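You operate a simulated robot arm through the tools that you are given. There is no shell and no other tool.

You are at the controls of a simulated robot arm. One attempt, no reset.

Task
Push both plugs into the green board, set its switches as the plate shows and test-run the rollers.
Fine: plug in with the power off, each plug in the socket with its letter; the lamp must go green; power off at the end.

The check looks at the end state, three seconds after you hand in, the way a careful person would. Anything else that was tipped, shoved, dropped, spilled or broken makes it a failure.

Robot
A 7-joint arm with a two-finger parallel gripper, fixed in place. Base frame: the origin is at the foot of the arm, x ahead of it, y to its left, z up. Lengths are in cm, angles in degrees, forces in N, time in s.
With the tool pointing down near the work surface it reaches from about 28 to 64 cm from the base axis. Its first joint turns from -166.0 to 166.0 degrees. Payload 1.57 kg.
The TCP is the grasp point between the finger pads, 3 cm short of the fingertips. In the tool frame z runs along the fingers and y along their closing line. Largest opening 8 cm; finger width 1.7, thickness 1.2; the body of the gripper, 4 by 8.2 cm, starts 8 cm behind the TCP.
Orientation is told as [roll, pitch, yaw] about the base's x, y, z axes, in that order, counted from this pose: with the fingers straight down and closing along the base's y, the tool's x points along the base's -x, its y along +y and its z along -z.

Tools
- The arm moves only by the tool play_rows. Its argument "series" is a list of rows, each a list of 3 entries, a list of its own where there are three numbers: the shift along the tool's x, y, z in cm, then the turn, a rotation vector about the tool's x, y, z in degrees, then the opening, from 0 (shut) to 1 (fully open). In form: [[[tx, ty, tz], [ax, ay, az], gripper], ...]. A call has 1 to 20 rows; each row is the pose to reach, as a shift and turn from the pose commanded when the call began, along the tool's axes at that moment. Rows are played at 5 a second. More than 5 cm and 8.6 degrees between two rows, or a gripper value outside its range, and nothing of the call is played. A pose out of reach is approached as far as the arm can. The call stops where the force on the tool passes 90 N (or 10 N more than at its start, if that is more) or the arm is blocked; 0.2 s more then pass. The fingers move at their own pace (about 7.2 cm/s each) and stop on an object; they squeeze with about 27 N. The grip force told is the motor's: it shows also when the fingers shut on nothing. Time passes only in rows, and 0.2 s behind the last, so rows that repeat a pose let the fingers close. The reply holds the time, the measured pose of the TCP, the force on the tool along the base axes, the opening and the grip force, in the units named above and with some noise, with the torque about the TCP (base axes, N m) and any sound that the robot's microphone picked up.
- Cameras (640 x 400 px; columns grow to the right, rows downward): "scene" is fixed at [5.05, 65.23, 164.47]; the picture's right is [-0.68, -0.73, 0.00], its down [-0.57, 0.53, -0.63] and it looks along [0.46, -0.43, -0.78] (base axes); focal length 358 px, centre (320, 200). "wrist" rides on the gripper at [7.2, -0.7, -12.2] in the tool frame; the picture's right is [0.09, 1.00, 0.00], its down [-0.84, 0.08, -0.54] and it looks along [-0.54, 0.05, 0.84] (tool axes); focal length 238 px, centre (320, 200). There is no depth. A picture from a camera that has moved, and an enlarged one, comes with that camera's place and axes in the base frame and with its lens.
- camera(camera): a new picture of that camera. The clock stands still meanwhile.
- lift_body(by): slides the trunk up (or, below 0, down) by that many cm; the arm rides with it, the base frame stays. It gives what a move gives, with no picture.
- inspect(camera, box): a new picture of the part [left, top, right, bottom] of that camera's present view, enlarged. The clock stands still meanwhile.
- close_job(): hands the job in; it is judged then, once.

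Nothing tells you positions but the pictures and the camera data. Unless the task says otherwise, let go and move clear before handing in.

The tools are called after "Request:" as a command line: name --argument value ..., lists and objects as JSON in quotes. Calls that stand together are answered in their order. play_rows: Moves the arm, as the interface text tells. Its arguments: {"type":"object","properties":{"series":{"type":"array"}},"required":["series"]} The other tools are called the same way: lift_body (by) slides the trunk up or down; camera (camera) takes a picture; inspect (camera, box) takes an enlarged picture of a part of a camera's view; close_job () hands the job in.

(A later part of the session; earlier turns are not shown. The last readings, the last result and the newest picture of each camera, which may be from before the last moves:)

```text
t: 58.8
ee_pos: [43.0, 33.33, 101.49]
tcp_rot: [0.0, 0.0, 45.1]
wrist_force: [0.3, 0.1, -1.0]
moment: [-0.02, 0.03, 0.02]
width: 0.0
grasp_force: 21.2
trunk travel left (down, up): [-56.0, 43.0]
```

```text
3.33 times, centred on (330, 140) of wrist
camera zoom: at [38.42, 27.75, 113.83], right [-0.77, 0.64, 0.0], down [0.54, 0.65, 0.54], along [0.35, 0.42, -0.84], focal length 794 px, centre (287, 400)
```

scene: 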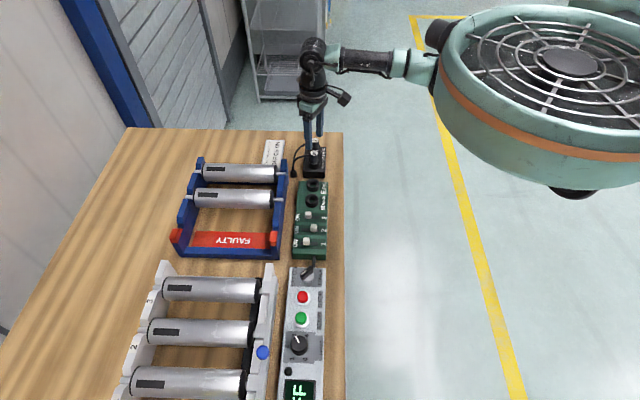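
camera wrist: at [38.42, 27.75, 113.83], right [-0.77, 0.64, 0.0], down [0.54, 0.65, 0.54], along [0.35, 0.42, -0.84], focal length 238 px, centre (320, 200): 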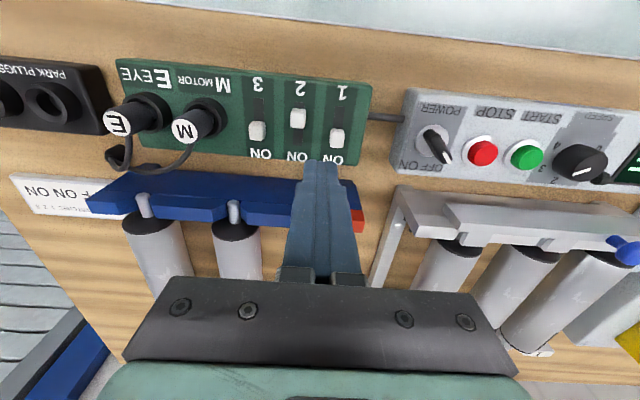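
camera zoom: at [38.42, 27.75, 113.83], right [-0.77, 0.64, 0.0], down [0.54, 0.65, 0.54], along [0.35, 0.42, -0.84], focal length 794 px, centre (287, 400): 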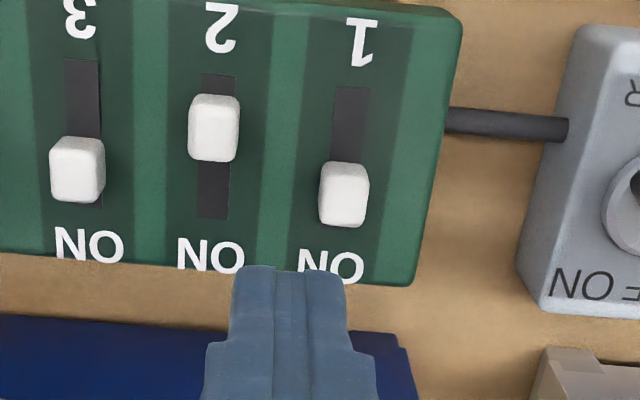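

Switch 1 is ON (must go OFF), 2 is OFF (must go ON) and 3 is ON (correct). I'll go down with closed fingers on the far (ON) side of knob 1, staying slightly high at first to check clearance.

Request:
play_rows --series '[[[-1.3, 0.9, 0], [0, 0, 0], 0], [[-2.7, 1.75, 0], [0, 0, 0], 0], [[-2.7, 1.75, 3], [0, 0, 0], 0], [[-2.7, 1.75, 6], [0, 0, 0], 0], [[-2.7, 1.75, 8.2], [0, 0, 0], 0], [[-2.7, 1.75, 8.2], [0, 0, 0], 0]]'

Request:
inspect --camera "wrist" --box '[250, 100, 390, 200]'

Request:
inspect --camera "scene" --box '[280, 200, 340, 260]'

```text
t: 60.2
ee_pos: [43.84, 36.72, 93.46]
tcp_rot: [-0.1, 0.1, 44.9]
wrist_force: [0.5, -0.7, -0.1]
moment: [-0.01, -0.01, -0.02]
width: 0.0
grasp_force: 21.4
trunk travel left (down, up): [-56.0, 43.0]
```

```text
4.00 times, centred on (320, 150) of wrist
camera zoom: at [39.15, 31.05, 105.66], right [-0.77, 0.64, 0.0], down [0.54, 0.65, 0.54], along [0.35, 0.42, -0.84], focal length 953 px, centre (320, 400)
```

zoom: 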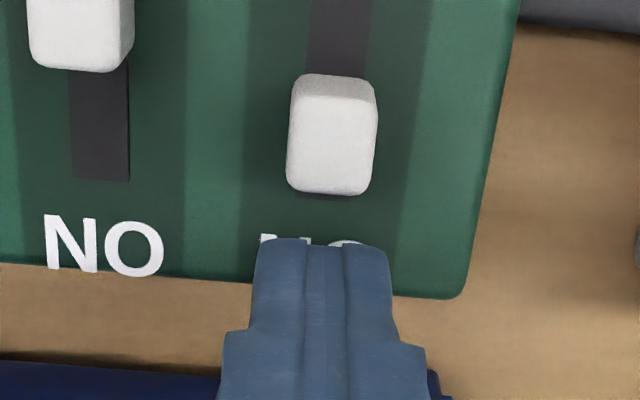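

```text
6.67 times, centred on (310, 230) of scene
camera zoom: at [5.05, 65.23, 164.47], right [-0.68, -0.73, 0.0], down [-0.57, 0.53, -0.63], along [0.46, -0.43, -0.78], focal length 2390 px, centre (387, 0)
```

zoom: 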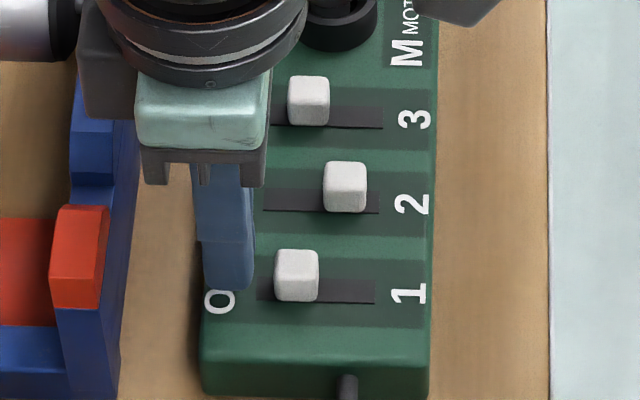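

Request:
play_rows --series '[[[0, 0, 0.3], [0, 0, 0], 0], [[0, 0, 0.6], [0, 0, 0], 0], [[0, 0, 0.9], [0, 0, 0], 0], [[0, 0, 0.9], [0, 0, 0], 0]]'

Request:
inspect --camera "scene" --box '[280, 200, 340, 260]'

Request:
inspect --camera "wrist" --box '[250, 100, 390, 200]'

```text
t: 61.2
ee_pos: [43.83, 36.57, 92.33]
tcp_rot: [0.1, 0.0, 44.9]
wrist_force: [0.1, 0.0, -0.8]
moment: [0.02, 0.03, 0.05]
width: 0.02
grasp_force: 21.1
trunk travel left (down, up): [-56.0, 43.0]
```

```text
6.67 times, centred on (310, 230) of scene
camera zoom: at [5.05, 65.23, 164.47], right [-0.68, -0.73, 0.0], down [-0.57, 0.53, -0.63], along [0.46, -0.43, -0.78], focal length 2390 px, centre (387, 0)
```

zoom: 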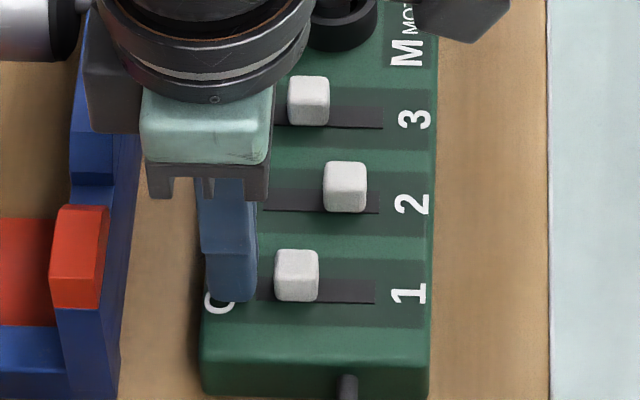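

```text
4.00 times, centred on (320, 150) of wrist
camera zoom: at [39.2, 30.91, 104.69], right [-0.77, 0.64, 0.0], down [0.54, 0.65, 0.54], along [0.35, 0.42, -0.84], focal length 953 px, centre (320, 400)
```

zoom: 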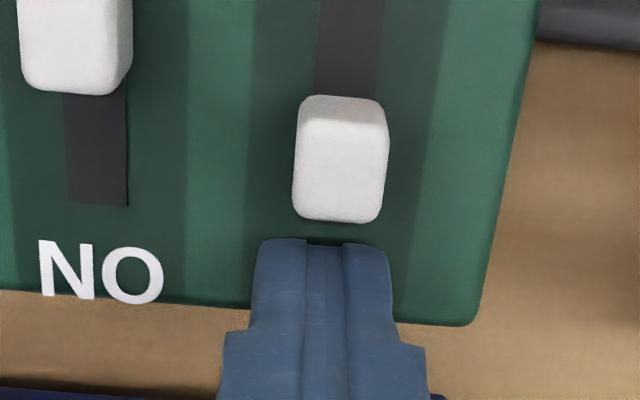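

Request:
play_rows --series '[[[0.3, 0.15, 0], [0, 0, 0], 0], [[0.6, 0.15, 0], [0, 0, 0], 0], [[0.9, 0.15, 0], [0, 0, 0], 0], [[1.2, 0.15, 0], [0, 0, 0], 0], [[1.5, 0.15, 0], [0, 0, 0], 0], [[1.5, 0.15, 0], [0, 0, 0], 0]]'

Request:
inspect --camera "scene" --box '[280, 200, 340, 260]'

Request:
inspect --camera "wrist" --box '[250, 100, 390, 200]'

```text
t: 62.6
ee_pos: [42.61, 35.64, 92.45]
tcp_rot: [-0.1, 0.0, 45.0]
wrist_force: [0.4, 0.0, -1.0]
moment: [-0.01, 0.0, -0.04]
width: 0.0
grasp_force: 21.5
trunk travel left (down, up): [-56.0, 43.0]
```

```text
6.67 times, centred on (310, 230) of scene
camera zoom: at [5.05, 65.23, 164.47], right [-0.68, -0.73, 0.0], down [-0.57, 0.53, -0.63], along [0.46, -0.43, -0.78], focal length 2390 px, centre (387, 0)
```

zoom: 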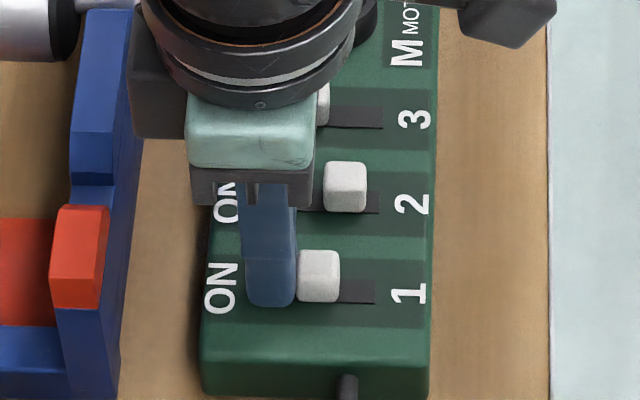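

```text
4.00 times, centred on (320, 150) of wrist
camera zoom: at [38.03, 30.04, 104.75], right [-0.77, 0.64, 0.0], down [0.54, 0.65, 0.54], along [0.35, 0.42, -0.84], focal length 953 px, centre (320, 400)
```

zoom: 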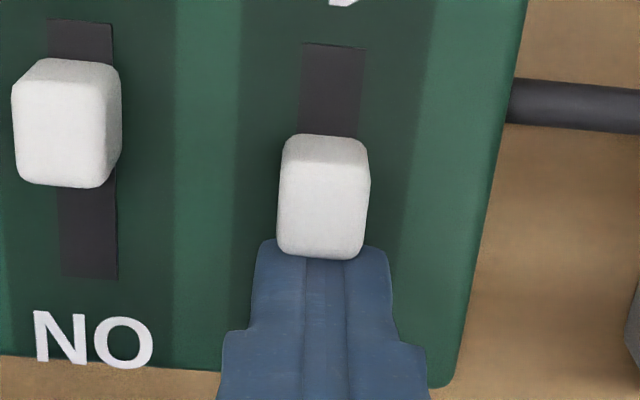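

The knob follows without much resistance. About 0.8 cm more is needed to match the OFF position.

Request:
play_rows --series '[[[0.25, 0, 0], [0, 0, 0], 0], [[0.5, 0, 0], [0, 0, 0], 0], [[0.7, 0, 0], [0, 0, 0], 0], [[0.85, 0, 0], [0, 0, 0], 0], [[0.85, 0, 0], [0, 0, 0], 0]]'

Request:
inspect --camera "scene" --box '[280, 200, 340, 260]'

Request:
inspect --camera "wrist" --box '[250, 100, 390, 200]'

```text
t: 63.8
ee_pos: [42.04, 35.09, 92.54]
tcp_rot: [0.0, 0.0, 45.1]
wrist_force: [1.7, 2.2, -0.6]
moment: [0.07, 0.0, 0.02]
width: 0.0
grasp_force: 21.2
trunk travel left (down, up): [-56.0, 43.0]
```

```text
6.67 times, centred on (310, 230) of scene
camera zoom: at [5.05, 65.23, 164.47], right [-0.68, -0.73, 0.0], down [-0.57, 0.53, -0.63], along [0.46, -0.43, -0.78], focal length 2390 px, centre (387, 0)
```

zoom: 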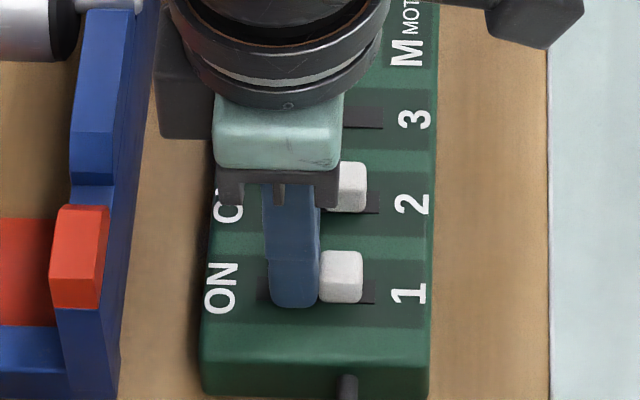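

```text
4.00 times, centred on (320, 150) of wrist
camera zoom: at [37.42, 29.44, 104.75], right [-0.77, 0.64, 0.0], down [0.54, 0.65, 0.54], along [0.35, 0.42, -0.84], focal length 953 px, centre (320, 400)
```

zoom: 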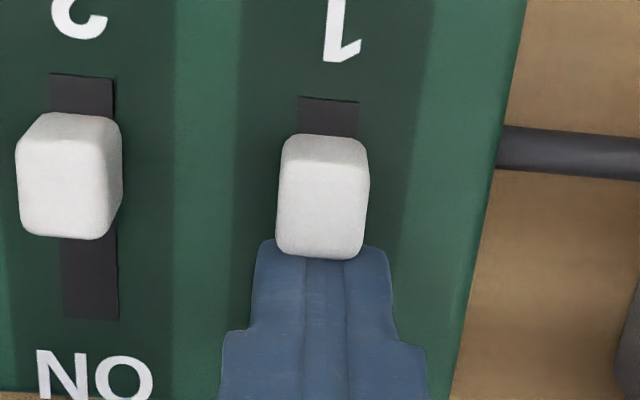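

Knob 1 is now at OFF. I'll back off, rise, go round to the robot side of knob 2 and push it outward to ON.

Request:
play_rows --series '[[[-0.4, 0, 0], [0, 0, 0], 0], [[-0.4, 0, -1.5], [0, 0, 0], 0], [[-0.4, 0, -3.5], [0, 0, 0], 0], [[1.7, -2.0, -3.5], [0, 0, 0], 0], [[3.95, -4.1, -3.5], [0, 0, 0], 0], [[3.95, -4.1, -2], [0, 0, 0], 0], [[3.95, -4.1, -0.8], [0, 0, 0], 0], [[3.95, -4.1, 0], [0, 0, 0], 0], [[3.95, -4.1, 0], [0, 0, 0], 0]]'

Request:
inspect --camera "scene" --box '[280, 200, 340, 260]'

Request:
inspect --camera "wrist" --box '[250, 130, 410, 230]'

```text
t: 65.8
ee_pos: [42.15, 29.27, 92.55]
tcp_rot: [-0.1, 0.0, 45.0]
wrist_force: [-0.1, 0.0, -0.3]
moment: [-0.03, 0.0, 0.03]
width: 0.0
grasp_force: 20.9
trunk travel left (down, up): [-56.0, 43.0]
```

```text
6.67 times, centred on (310, 230) of scene
camera zoom: at [5.05, 65.23, 164.47], right [-0.68, -0.73, 0.0], down [-0.57, 0.53, -0.63], along [0.46, -0.43, -0.78], focal length 2390 px, centre (387, 0)
```

zoom: 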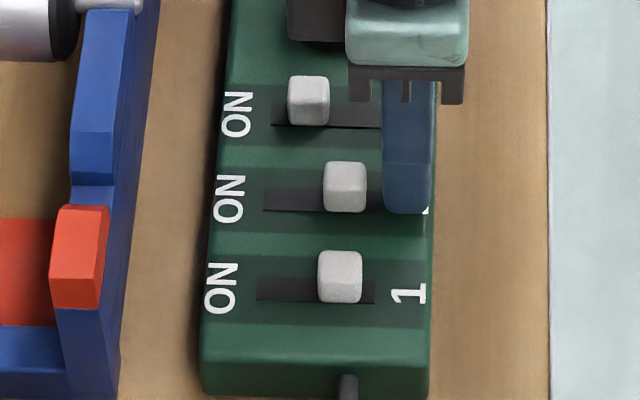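

```text
4.00 times, centred on (330, 180) of wrist
camera zoom: at [37.61, 23.64, 104.8], right [-0.77, 0.64, 0.0], down [0.54, 0.65, 0.54], along [0.35, 0.42, -0.84], focal length 953 px, centre (280, 280)
```

zoom: 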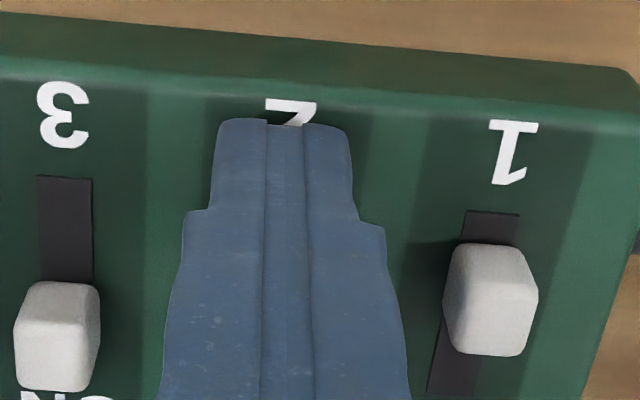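

Request:
play_rows --series '[[[-0.3, 0, 0], [0, 0, 0], 0], [[-0.6, 0, 0], [0, 0, 0], 0], [[-0.9, 0, 0], [0, 0, 0], 0], [[-1.2, 0, 0], [0, 0, 0], 0], [[-1.5, 0, 0], [0, 0, 0], 0], [[-1.75, 0, 0], [0, 0, 0], 0], [[-1.75, 0, 0], [0, 0, 0], 0]]'

Request:
inspect --camera "scene" --box '[280, 200, 340, 260]'

```text
t: 67.4
ee_pos: [43.28, 30.55, 92.46]
tcp_rot: [0.1, 0.0, 45.0]
wrist_force: [-1.3, -0.2, 0.4]
moment: [0.01, 0.0, 0.01]
width: 0.0
grasp_force: 21.1
trunk travel left (down, up): [-56.0, 43.0]
```

```text
6.67 times, centred on (310, 230) of scene
camera zoom: at [5.05, 65.23, 164.47], right [-0.68, -0.73, 0.0], down [-0.57, 0.53, -0.63], along [0.46, -0.43, -0.78], focal length 2390 px, centre (387, 0)
```

zoom: 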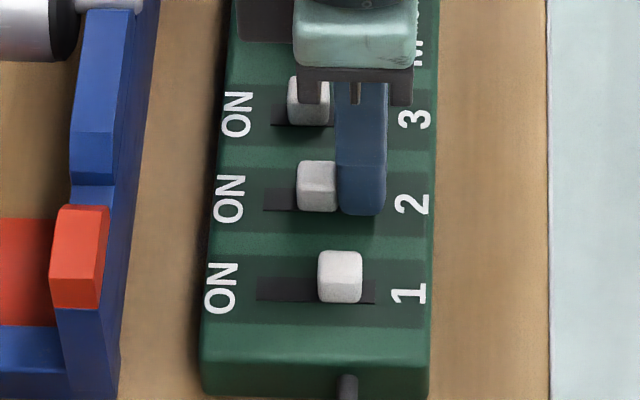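

Request:
play_rows --series '[[[-0.2, 0, 0], [0, 0, 0], 0], [[-0.4, 0, 0], [0, 0, 0], 0], [[-0.55, 0, 0], [0, 0, 0], 0], [[-0.65, 0, 0], [0, 0, 0], 0], [[-0.65, 0, 0], [0, 0, 0], 0]]'

Request:
inspect --camera "scene" --box '[280, 200, 340, 260]'

```text
t: 68.6
ee_pos: [43.82, 31.01, 92.59]
tcp_rot: [0.0, 0.1, 45.1]
wrist_force: [-2.7, -1.5, 0.2]
moment: [0.02, 0.09, 0.01]
width: 0.0
grasp_force: 21.3
trunk travel left (down, up): [-56.0, 43.0]
```

```text
6.67 times, centred on (310, 230) of scene
camera zoom: at [5.05, 65.23, 164.47], right [-0.68, -0.73, 0.0], down [-0.57, 0.53, -0.63], along [0.46, -0.43, -0.78], focal length 2390 px, centre (387, 0)
```

zoom: 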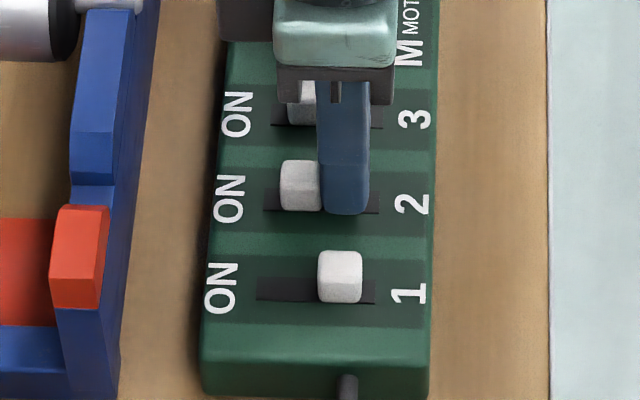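

Switches 1 OFF, 2 ON and 3 ON are set. I'll rise and move over the power lever to look closely.

Request:
play_rows --series '[[[0.4, 0, 0], [0, 0, 0], 0], [[0.4, 0, -2], [0, 0, 0], 0], [[0.4, 0, -5.5], [0, 0, 0], 0], [[0.4, 0, -9], [0, 0, 0], 0], [[0, 4, -9], [0, 0, 0], 0], [[-0.4, 8, -9], [0, 0, 0], 0], [[-0.85, 12.6, -9], [0, 0, 0], 0], [[-0.85, 12.6, -9], [0, 0, 0], 0]]'

Request:
camera --camera "wrist"

Request:
inspect --camera "wrist" --box '[250, 60, 450, 200]'

Request:
inspect --camera "scene" --box '[270, 175, 360, 300]'

```text
t: 70.4
ee_pos: [35.23, 40.45, 101.34]
tcp_rot: [0.1, 0.1, 45.1]
wrist_force: [0.4, -0.1, -0.5]
moment: [0.03, -0.02, -0.03]
width: 0.02
grasp_force: 20.9
trunk travel left (down, up): [-56.0, 43.0]
```

```text
taken
camera wrist: at [30.66, 34.85, 113.5], right [-0.77, 0.64, 0.0], down [0.54, 0.65, 0.54], along [0.35, 0.42, -0.84], focal length 238 px, centre (320, 200)
```

wrist: 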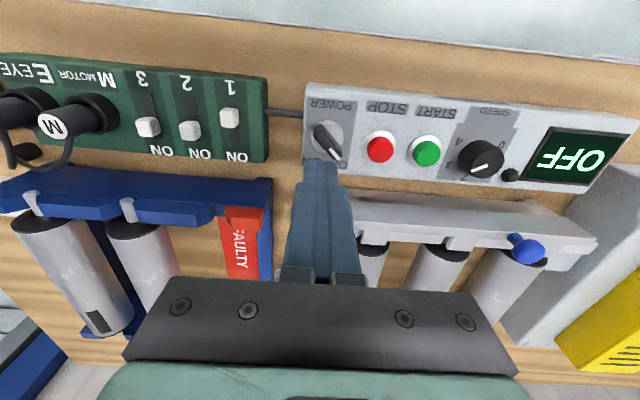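

```text
2.86 times, centred on (350, 130) of wrist
camera zoom: at [30.66, 34.85, 113.5], right [-0.77, 0.64, 0.0], down [0.54, 0.65, 0.54], along [0.35, 0.42, -0.84], focal length 681 px, centre (234, 400)
```

zoom: 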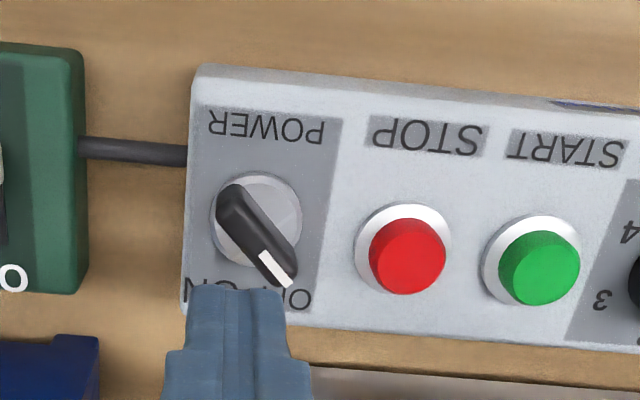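

```text
3.20 times, centred on (315, 238) of scene
camera zoom: at [5.05, 65.23, 164.47], right [-0.68, -0.73, 0.0], down [-0.57, 0.53, -0.63], along [0.46, -0.43, -0.78], focal length 1147 px, centre (336, 80)
```

zoom: 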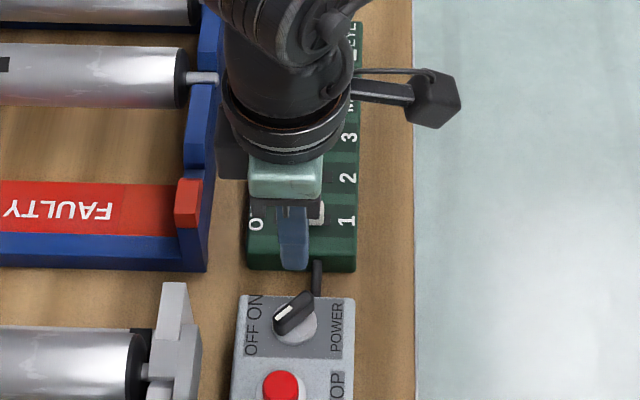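

The display reads OFF and the lever's white tip points to OFF. I plan to straddle the lever bar loosely with the fingers and turn it. First I'll hover over its pivot, near (35.0, 41.4), and yaw the gripper to match the bar, about 85°.

Request:
play_rows --series '[[[-0.1, 0.2, 0], [0, 0, -8], 0.1], [[-0.2, 0.4, 0], [0, 0, -16], 0.2], [[-0.3, 0.6, 0], [0, 0, -24], 0.3], [[-0.4, 0.7, 0], [0, 0, -32], 0.35], [[-0.48, 0.82, 0], [0, 0, -39], 0.35], [[-0.48, 0.82, 0], [0, 0, -39], 0.35]]'

Request:
camera --camera "wrist"

Request:
inspect --camera "wrist" --box '[240, 80, 400, 200]'

```text
t: 71.8
ee_pos: [35.18, 41.51, 101.48]
tcp_rot: [0.0, -0.1, 84.2]
wrist_force: [0.3, -0.2, 0.5]
moment: [-0.01, -0.01, 0.05]
width: 2.8
grasp_force: 0.0
trunk travel left (down, up): [-56.0, 43.0]
```

```text
taken
camera wrist: at [35.16, 34.21, 113.74], right [-1.0, 0.01, 0.0], down [0.01, 0.84, 0.54], along [0.01, 0.54, -0.84], focal length 238 px, centre (320, 200)
```

wrist: 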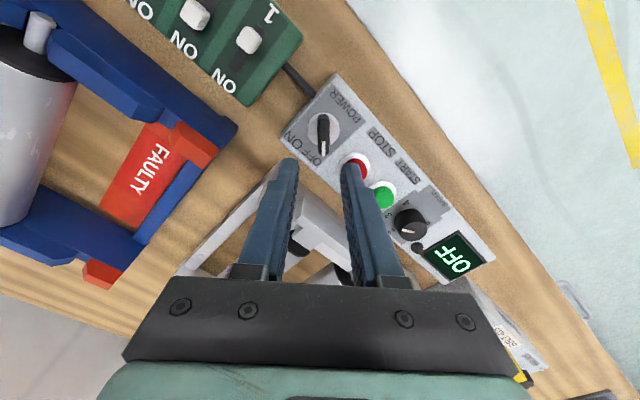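

```text
3.33 times, centred on (320, 140) of wrist
camera zoom: at [35.16, 34.21, 113.74], right [-1.0, 0.01, 0.0], down [0.01, 0.84, 0.54], along [0.01, 0.54, -0.84], focal length 794 px, centre (320, 400)
```

zoom: 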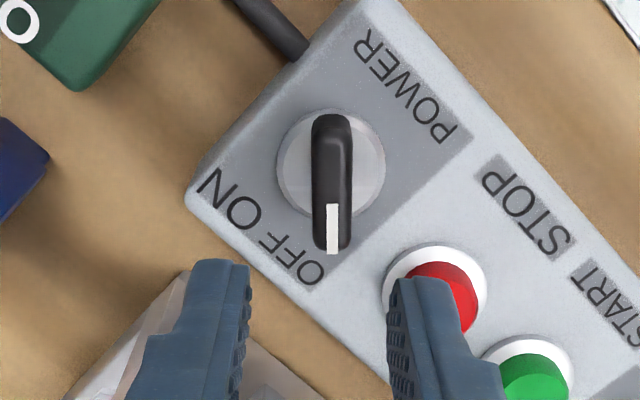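

Request:
play_rows --series '[[[0.22, 0.27, 0], [0, 0, -4], 0.35], [[0.22, 0.27, 3], [0, 0, -4], 0.35], [[0.22, 0.27, 6], [0, 0, -4], 0.35], [[0.22, 0.27, 7.4], [0, 0, -4], 0.35], [[0.22, 0.27, 7.4], [0, 0, -4], 0.35]]'

Request:
inspect --camera "wrist" --box '[240, 100, 400, 220]'

Request:
inspect --camera "scene" --box '[275, 230, 345, 300]'

```text
t: 73.0
ee_pos: [35.08, 41.4, 100.5]
tcp_rot: [-0.1, 0.0, 85.5]
wrist_force: [-0.7, -0.2, -0.5]
moment: [-0.02, 0.01, 0.02]
width: 2.82
grasp_force: 0.1
out of reach, approached as far as the arm can: row 1, 2, 3, 4, 5
trunk travel left (down, up): [-56.0, 43.0]
```

```text
3.33 times, centred on (320, 160) of wrist
camera zoom: at [35.23, 34.12, 112.73], right [-1.0, -0.01, 0.0], down [-0.01, 0.84, 0.54], along [-0.01, 0.54, -0.84], focal length 794 px, centre (320, 333)
```

zoom: 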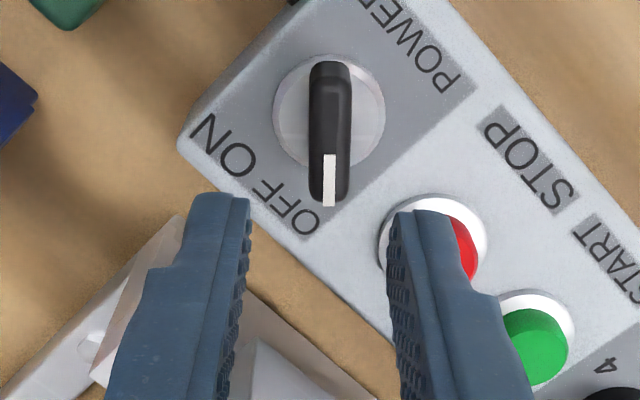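

```text
5.71 times, centred on (310, 265) of scene
camera zoom: at [5.05, 65.23, 164.47], right [-0.68, -0.73, 0.0], down [-0.57, 0.53, -0.63], along [0.46, -0.43, -0.78], focal length 2048 px, centre (377, -171)
```

zoom: 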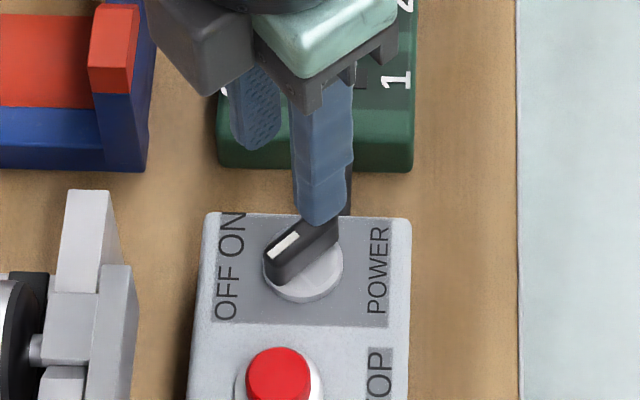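

Request:
play_rows --series '[[[0.09, 0.21, 0], [0, 0, 5], 0.35], [[0.09, 0.21, 2.5], [0, 0, 5], 0.35], [[0.09, 0.21, 5], [0, 0, 5], 0.35], [[0.09, 0.21, 6.2], [0, 0, 5], 0.35], [[0.09, 0.21, 6.2], [0, 0, 5], 0.35]]'

Request:
inspect --camera "wrist" --box '[240, 100, 400, 220]'

Request:
inspect --camera "scene" --box '[275, 230, 345, 300]'

```text
t: 74.2
ee_pos: [35.11, 41.64, 94.2]
tcp_rot: [0.0, 0.0, 83.0]
wrist_force: [0.6, 0.4, 0.9]
moment: [0.04, -0.04, 0.0]
width: 2.83
grasp_force: 0.0
trunk travel left (down, up): [-56.0, 43.0]
```

```text
3.33 times, centred on (320, 160) of wrist
camera zoom: at [34.89, 34.26, 106.46], right [-1.0, 0.03, 0.0], down [0.02, 0.84, 0.54], along [0.02, 0.54, -0.84], focal length 794 px, centre (320, 333)
```

zoom: 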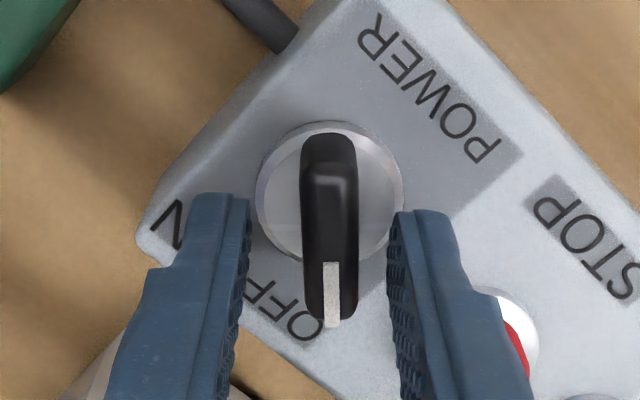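

```text
5.71 times, centred on (310, 265) of scene
camera zoom: at [5.05, 65.23, 164.47], right [-0.68, -0.73, 0.0], down [-0.57, 0.53, -0.63], along [0.46, -0.43, -0.78], focal length 2048 px, centre (377, -171)
```

zoom: 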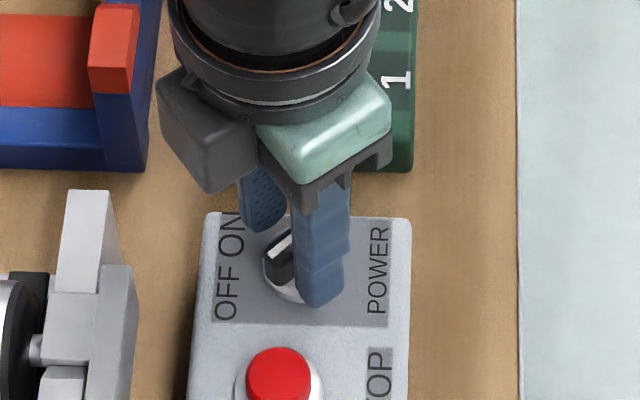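

Request:
play_rows --series '[[[0.15, 0.15, 0], [0, 0, 0], 0.35], [[0.15, 0.15, 0.4], [0, 0, 0], 0.35], [[0.15, 0.15, 0.7], [0, 0, 0], 0.35], [[0.15, 0.15, 0.7], [0, 0, 0], 0.35]]'

Request:
inspect --camera "wrist" --box '[240, 100, 400, 220]'

Request:
inspect --camera "scene" --box '[275, 230, 345, 300]'

```text
t: 75.2
ee_pos: [34.82, 41.4, 93.48]
tcp_rot: [0.1, 0.0, 82.9]
wrist_force: [-0.1, 0.9, 4.1]
moment: [-0.2, 0.03, 0.01]
width: 2.89
grasp_force: 24.3
trunk travel left (down, up): [-56.0, 43.0]
```

```text
3.33 times, centred on (320, 160) of wrist
camera zoom: at [34.7, 34.1, 105.78], right [-1.0, 0.03, 0.0], down [0.02, 0.84, 0.54], along [0.02, 0.54, -0.84], focal length 794 px, centre (320, 333)
```

zoom: 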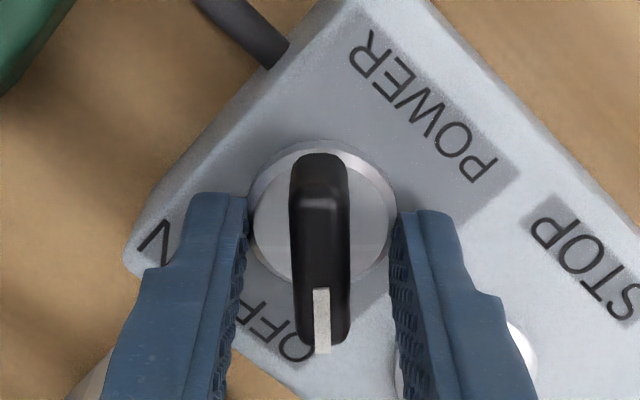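

```text
5.71 times, centred on (310, 265) of scene
camera zoom: at [5.05, 65.23, 164.47], right [-0.68, -0.73, 0.0], down [-0.57, 0.53, -0.63], along [0.46, -0.43, -0.78], focal length 2048 px, centre (377, -171)
```

zoom: 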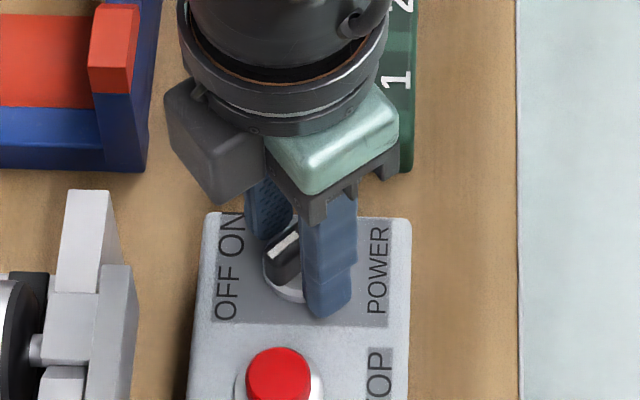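

The fingertips just touched the knob's base disc. I'll rise 0.4 cm, shift 0.3 cm to centre on the pivot and close loosely around the bar.

Request:
play_rows --series '[[[0, 0, -0.4], [0, 0, 0], 0.35], [[0.3, 0, -0.4], [0, 0, 0], 0.35], [[0.3, 0, -0.4], [0, 0, 0], 0.25], [[0.3, 0, -0.4], [0, 0, 0], 0.17], [[0.3, 0, -0.4], [0, 0, 0], 0.17]]'

Request:
inspect --camera "wrist" --box '[240, 100, 400, 220]'

Request:
inspect --camera "scene" --box '[275, 230, 345, 300]'

```text
t: 76.4
ee_pos: [34.78, 41.15, 93.91]
tcp_rot: [0.1, 0.0, 83.1]
wrist_force: [-0.1, 0.0, 0.0]
moment: [0.01, -0.04, 0.0]
width: 1.39
grasp_force: 0.0
trunk travel left (down, up): [-56.0, 43.0]
```

```text
3.33 times, centred on (320, 160) of wrist
camera zoom: at [34.66, 33.82, 106.16], right [-1.0, 0.03, 0.0], down [0.02, 0.84, 0.54], along [0.02, 0.54, -0.84], focal length 794 px, centre (320, 333)
```

zoom: 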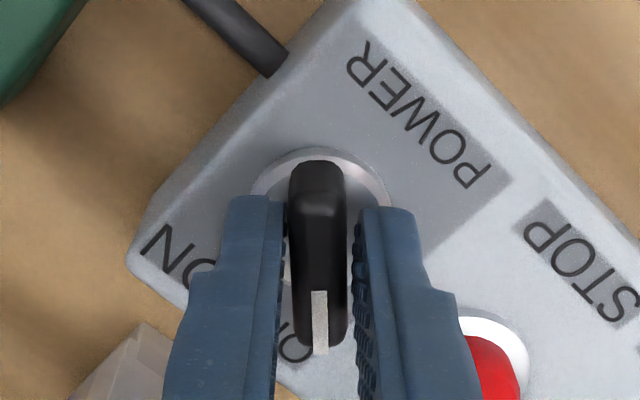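

```text
5.71 times, centred on (310, 265) of scene
camera zoom: at [5.05, 65.23, 164.47], right [-0.68, -0.73, 0.0], down [-0.57, 0.53, -0.63], along [0.46, -0.43, -0.78], focal length 2048 px, centre (377, -171)
```

zoom: 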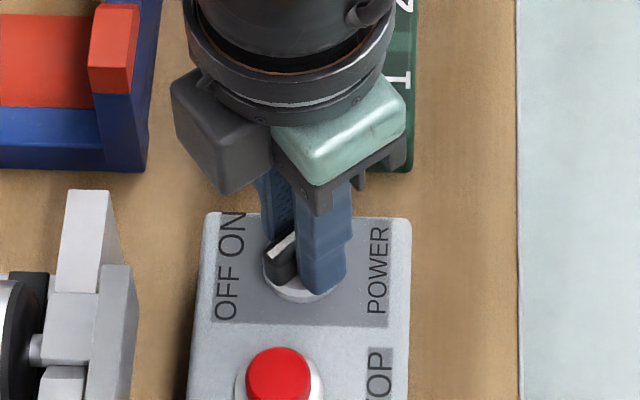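

Request:
play_rows --series '[[[0, 0, 0], [0, 0, 8], 0.17], [[0, 0, 0], [0, 0, 16], 0.17], [[0, 0, 0], [0, 0, 24], 0.17], [[0, 0, 0], [0, 0, 32], 0.17], [[0, 0, 0], [0, 0, 32], 0.17]]'

Request:
inspect --camera "wrist" --box '[240, 100, 400, 220]'

Request:
inspect --camera "scene" --box '[275, 230, 345, 300]'

```text
t: 77.6
ee_pos: [34.85, 41.2, 93.94]
tcp_rot: [-0.1, 0.0, 51.0]
wrist_force: [-0.7, -0.5, 0.2]
moment: [-0.03, 0.01, -0.02]
width: 1.41
grasp_force: 0.2
trunk travel left (down, up): [-56.0, 43.0]
```

```text
3.33 times, centred on (320, 160) of wrist
camera zoom: at [30.87, 35.07, 106.19], right [-0.83, 0.56, 0.0], down [0.47, 0.7, 0.54], along [0.3, 0.45, -0.84], focal length 794 px, centre (320, 333)
```

zoom: 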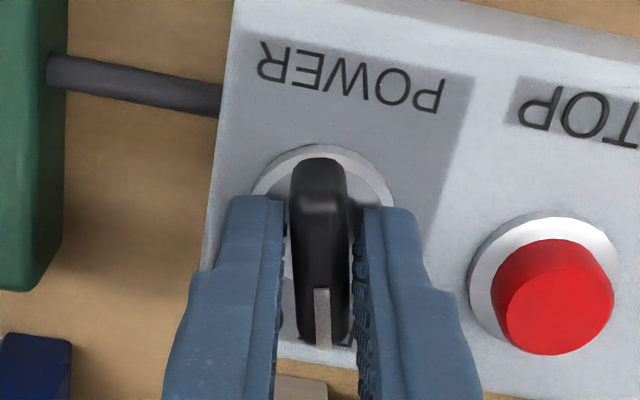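

```text
5.71 times, centred on (310, 265) of scene
camera zoom: at [5.05, 65.23, 164.47], right [-0.68, -0.73, 0.0], down [-0.57, 0.53, -0.63], along [0.46, -0.43, -0.78], focal length 2048 px, centre (377, -171)
```

zoom: 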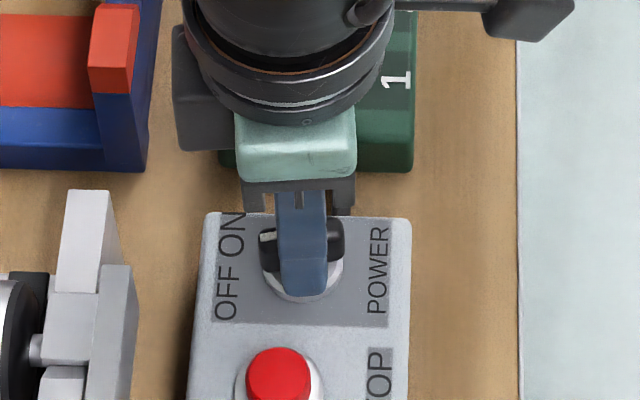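

The lever turns with the gripper with almost no force. I'll continue towards ON.

Request:
play_rows --series '[[[0, 0, 0], [0, 0, 8], 0.17], [[0, 0, 0], [0, 0, 16], 0.17], [[0, 0, 0], [0, 0, 24], 0.17], [[0, 0, 0], [0, 0, 32], 0.17], [[0, 0, 0], [0, 0, 40], 0.17], [[0, 0, 0], [0, 0, 46], 0.17], [[0, 0, 0], [0, 0, 46], 0.17]]'

Request:
camera --camera "wrist"

Request:
inspect --camera "wrist" --box '[240, 100, 400, 220]'

Request:
inspect --camera "scene" --box '[240, 230, 360, 400]'

```text
t: 79.2
ee_pos: [34.94, 41.14, 93.89]
tcp_rot: [0.0, 0.0, 4.8]
wrist_force: [0.8, 0.5, 0.9]
moment: [0.03, 0.02, -0.05]
width: 1.44
grasp_force: 0.2
trunk travel left (down, up): [-56.0, 43.0]
```

```text
taken
camera wrist: at [27.79, 39.75, 106.12], right [-0.18, 0.98, 0.0], down [0.83, 0.15, 0.54], along [0.53, 0.1, -0.84], focal length 238 px, centre (320, 200)
```

wrist: 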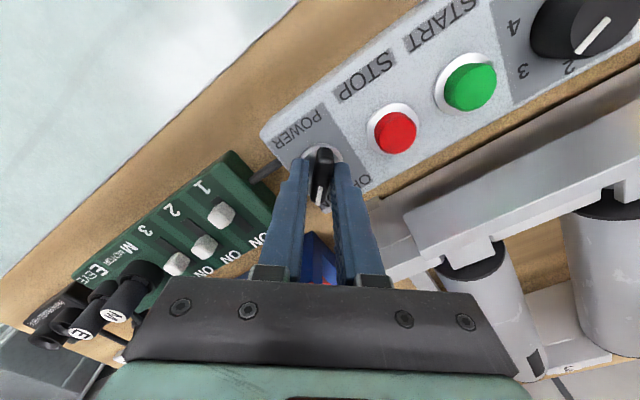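

```text
3.33 times, centred on (320, 160) of wrist
camera zoom: at [27.79, 39.75, 106.12], right [-0.18, 0.98, 0.0], down [0.83, 0.15, 0.54], along [0.53, 0.1, -0.84], focal length 794 px, centre (320, 333)
```

zoom: 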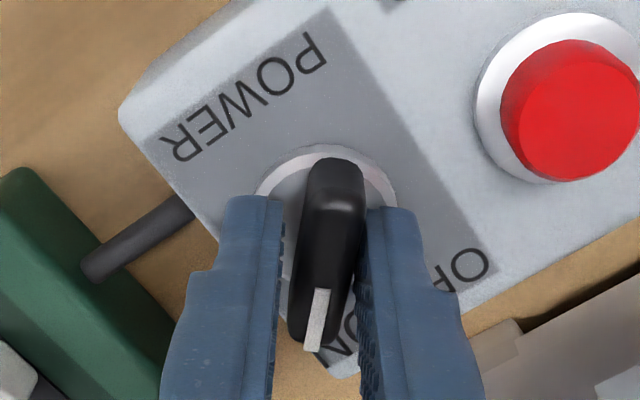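

```text
2.35 times, centred on (300, 315) of scene
camera zoom: at [5.05, 65.23, 164.47], right [-0.68, -0.73, 0.0], down [-0.57, 0.53, -0.63], along [0.46, -0.43, -0.78], focal length 843 px, centre (367, -71)
```

zoom: 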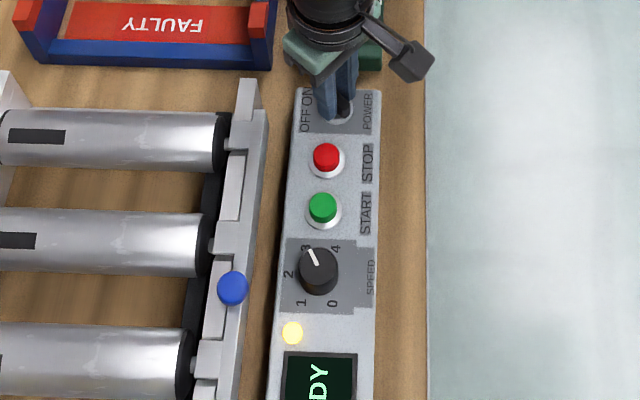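

The power is on: the lamp is yellow and the display ends in "..DY". I'll open, rise and move to START.

Request:
play_rows --series '[[[0, 0, 0], [0, 0, 0], 0.3], [[0, 0, 0], [0, 0, 0], 0.35], [[0, 0, -2], [0, 0, 0], 0.35], [[0, 0, -5], [0, 0, 0], 0.35], [[0, 0, -7], [0, 0, -8], 0.2], [[0, 0, -7], [0, 0, -16], 0], [[0, 0, -7], [0, 0, -24], 0], [[0, 0, -7], [0, 0, -32], 0], [[0, 0, -7], [0, 0, -40], 0], [[0, 0, -7], [0, 0, -40], 0]]'

Request:
camera --camera "wrist"

Request:
inspect --camera "wrist" --box '[300, 60, 640, 240]'

```text
t: 81.4
ee_pos: [34.81, 41.07, 100.98]
tcp_rot: [0.1, 0.0, 45.0]
wrist_force: [0.0, -0.1, 0.3]
moment: [-0.05, 0.0, 0.0]
width: 0.01
grasp_force: 21.6
trunk travel left (down, up): [-56.0, 43.0]
```

```text
taken
camera wrist: at [30.25, 35.48, 113.16], right [-0.77, 0.64, 0.0], down [0.54, 0.65, 0.54], along [0.35, 0.42, -0.84], focal length 238 px, centre (320, 200)
```

wrist: 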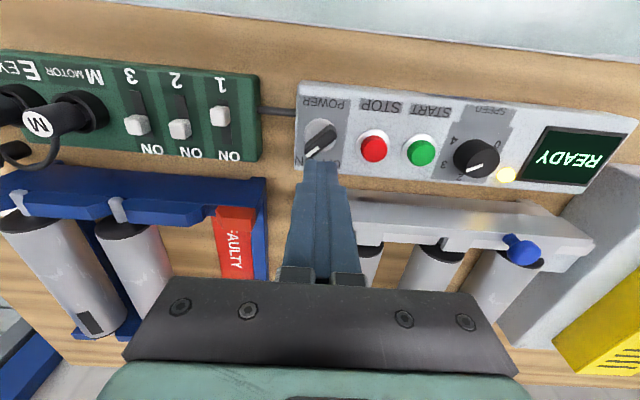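

```text
1.88 times, centred on (470, 150) of wrist
camera zoom: at [30.25, 35.48, 113.16], right [-0.77, 0.64, 0.0], down [0.54, 0.65, 0.54], along [0.35, 0.42, -0.84], focal length 449 px, centre (38, 294)
```

zoom: 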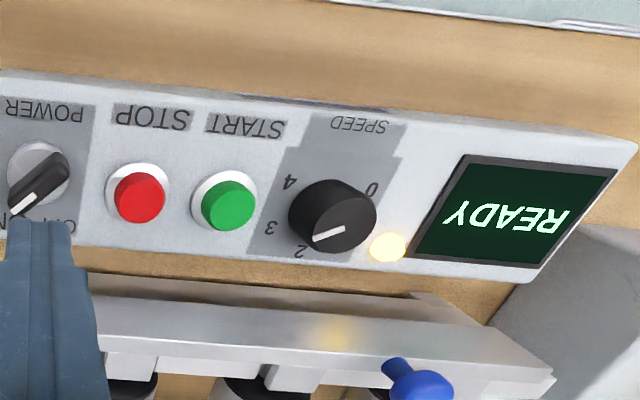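

READY with a yellow lamp. I'll hover over the START button with closed fingers.

Request:
play_rows --series '[[[-0.2, 3.4, 0], [0, 0, 0], 0], [[-0.4, 6.8, 0], [0, 0, 0], 0], [[-0.6, 10.0, 0], [0, 0, 0], 0], [[-0.6, 10.0, 0], [0, 0, 0], 0]]'

Request:
inspect --camera "wrist" --box '[240, 80, 400, 200]'

Request:
inspect --camera "scene" --box '[260, 250, 350, 370]'

```text
t: 82.4
ee_pos: [28.12, 48.64, 101.04]
tcp_rot: [0.0, 0.0, 44.9]
wrist_force: [0.0, -0.1, -0.2]
moment: [0.0, 0.0, 0.0]
width: 0.0
grasp_force: 21.5
trunk travel left (down, up): [-56.0, 43.0]
```

```text
3.33 times, centred on (320, 140) of wrist
camera zoom: at [23.59, 42.93, 113.17], right [-0.77, 0.64, 0.0], down [0.54, 0.65, 0.54], along [0.35, 0.42, -0.84], focal length 794 px, centre (320, 400)
```

zoom: 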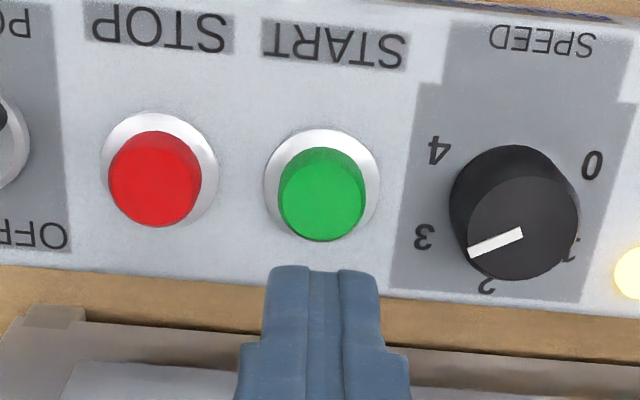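

```text
3.33 times, centred on (305, 310) of scene
camera zoom: at [5.05, 65.23, 164.47], right [-0.68, -0.73, 0.0], down [-0.57, 0.53, -0.63], along [0.46, -0.43, -0.78], focal length 1195 px, centre (370, -167)
```

zoom: 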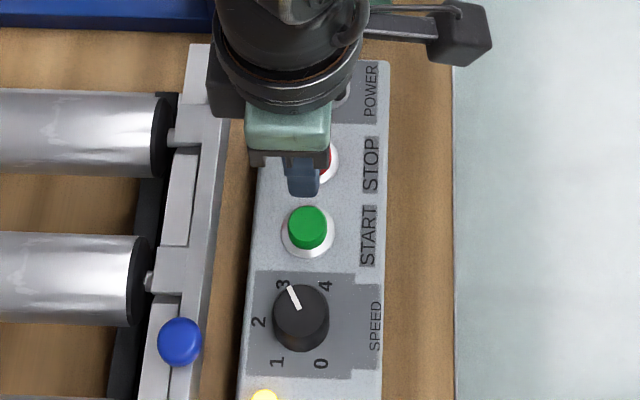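

Request:
play_rows --series '[[[-0.1, 0, 2], [0, 0, 0], 0], [[-0.1, 0, 4], [0, 0, 0], 0], [[-0.1, 0, 5.2], [0, 0, 0], 0], [[-0.1, 0, 5.6], [0, 0, 0], 0], [[-0.1, 0, 5.6], [0, 0, 0], 0]]'

Request:
inspect --camera "wrist" --box '[240, 80, 400, 200]'

Request:
inspect --camera "scene" --box '[260, 270, 350, 370]'

```text
t: 83.6
ee_pos: [28.24, 48.65, 95.43]
tcp_rot: [0.0, 0.1, 45.0]
wrist_force: [-0.1, -0.3, -0.3]
moment: [0.01, 0.01, 0.0]
width: 0.0
grasp_force: 21.7
trunk travel left (down, up): [-56.0, 43.0]
```

```text
3.33 times, centred on (320, 140) of wrist
camera zoom: at [23.7, 43.01, 107.68], right [-0.77, 0.64, 0.0], down [0.54, 0.65, 0.54], along [0.35, 0.42, -0.84], focal length 794 px, centre (320, 400)
```

zoom: 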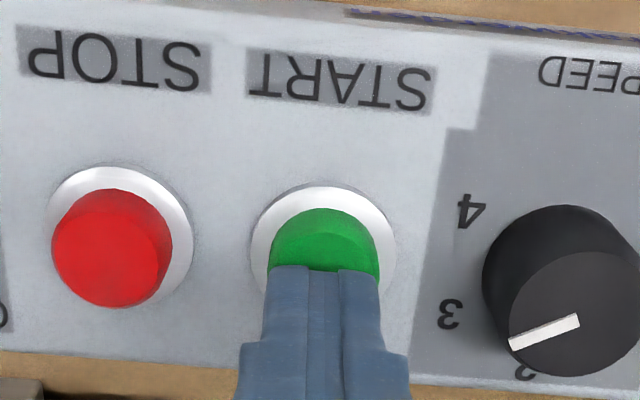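

```text
4.00 times, centred on (305, 320) of scene
camera zoom: at [5.05, 65.23, 164.47], right [-0.68, -0.73, 0.0], down [-0.57, 0.53, -0.63], along [0.46, -0.43, -0.78], focal length 1434 px, centre (380, -280)
```

zoom: 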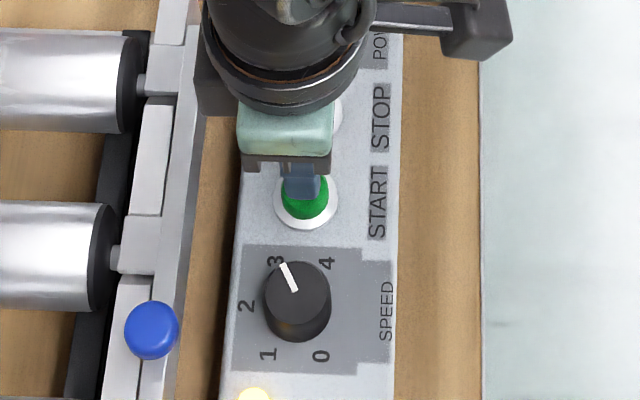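

Request:
play_rows --series '[[[0, 0, 0.2], [0, 0, 0], 0], [[0, 0, 0.4], [0, 0, 0], 0], [[0, 0, 0.6], [0, 0, 0], 0], [[0, 0, 0.8], [0, 0, 0], 0]]'

Request:
inspect --camera "scene" --box '[240, 270, 360, 400]'

```text
t: 84.6
ee_pos: [28.13, 48.73, 94.63]
tcp_rot: [0.0, 0.1, 45.1]
wrist_force: [-0.7, -0.6, 1.7]
moment: [0.0, 0.0, -0.02]
width: 0.0
grasp_force: 21.4
trunk travel left (down, up): [-56.0, 43.0]
```

```text
3.08 times, centred on (300, 335) of scene
camera zoom: at [5.05, 65.23, 164.47], right [-0.68, -0.73, 0.0], down [-0.57, 0.53, -0.63], along [0.46, -0.43, -0.78], focal length 1103 px, centre (382, -215)
```

zoom: 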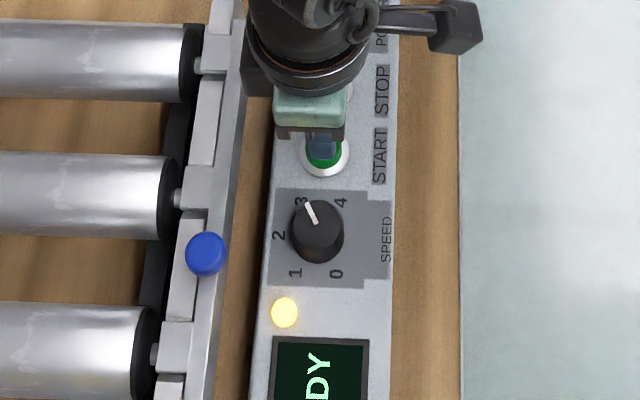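

Request:
play_rows --series '[[[0, 0, 0.15], [0, 0, 0], 0], [[0, 0, 0.3], [0, 0, 0], 0], [[0, 0, 0.45], [0, 0, 0], 0], [[0, 0, 0.45], [0, 0, 0], 0]]'

Request:
inspect --camera "scene" --box '[240, 270, 360, 400]'

```text
t: 85.6
ee_pos: [28.17, 48.62, 94.25]
tcp_rot: [0.0, 0.0, 45.1]
wrist_force: [0.6, 1.4, 3.2]
moment: [-0.02, 0.01, 0.03]
width: 0.0
grasp_force: 21.6
trunk travel left (down, up): [-56.0, 43.0]
heard: click
```

```text
3.08 times, centred on (300, 335) of scene
camera zoom: at [5.05, 65.23, 164.47], right [-0.68, -0.73, 0.0], down [-0.57, 0.53, -0.63], along [0.46, -0.43, -0.78], focal length 1103 px, centre (382, -215)
```

zoom: 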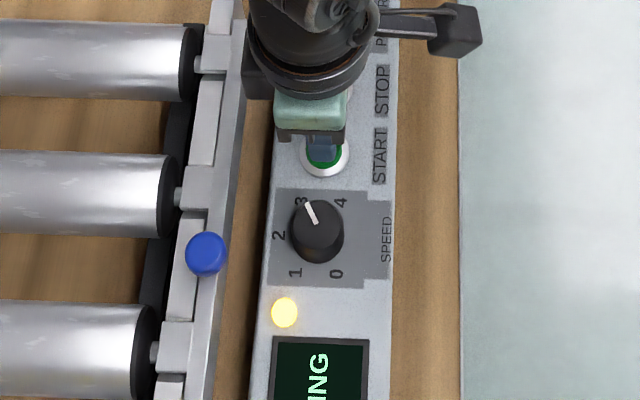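

A click: the display now ends in "..ING" with the lamp still yellow. I'll release the button and watch the test run.

Request:
play_rows --series '[[[0, 0, -1], [0, 0, 0], 0], [[0, 0, -3], [0, 0, 0], 0], [[0, 0, -6.5], [0, 0, 0], 0], [[0, 0, -6.5], [0, 0, 0], 0]]'

Request:
camera --camera "wrist"

Request:
camera --camera "scene"

```text
t: 86.6
ee_pos: [28.54, 48.6, 100.5]
tcp_rot: [0.1, 0.1, 44.9]
wrist_force: [0.1, 0.4, 0.5]
moment: [0.02, -0.01, 0.0]
width: 0.01
grasp_force: 21.3
trunk travel left (down, up): [-56.0, 43.0]
```

```text
taken
camera wrist: at [23.87, 42.97, 112.81], right [-0.77, 0.64, 0.0], down [0.54, 0.65, 0.54], along [0.35, 0.42, -0.84], focal length 238 px, centre (320, 200)
```

wrist: 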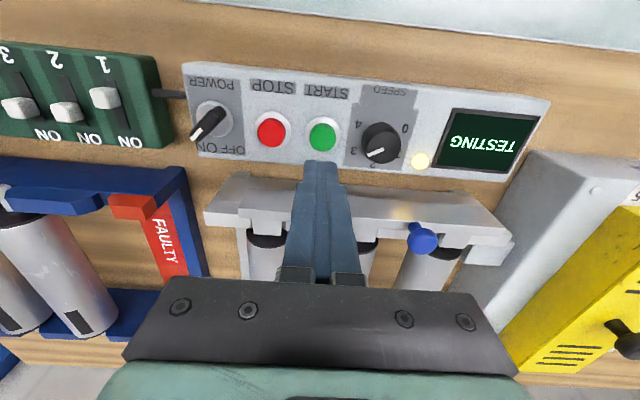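

```text
taken
```

scene: 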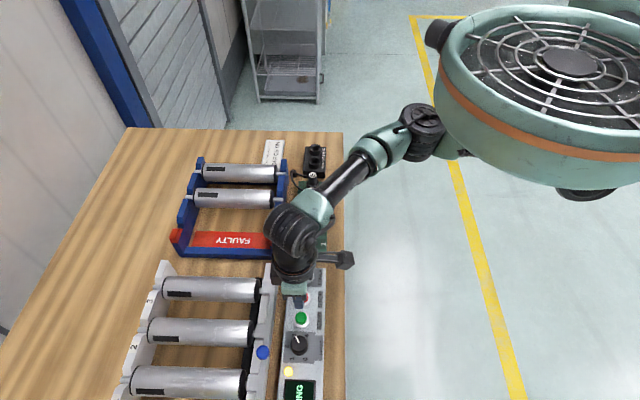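

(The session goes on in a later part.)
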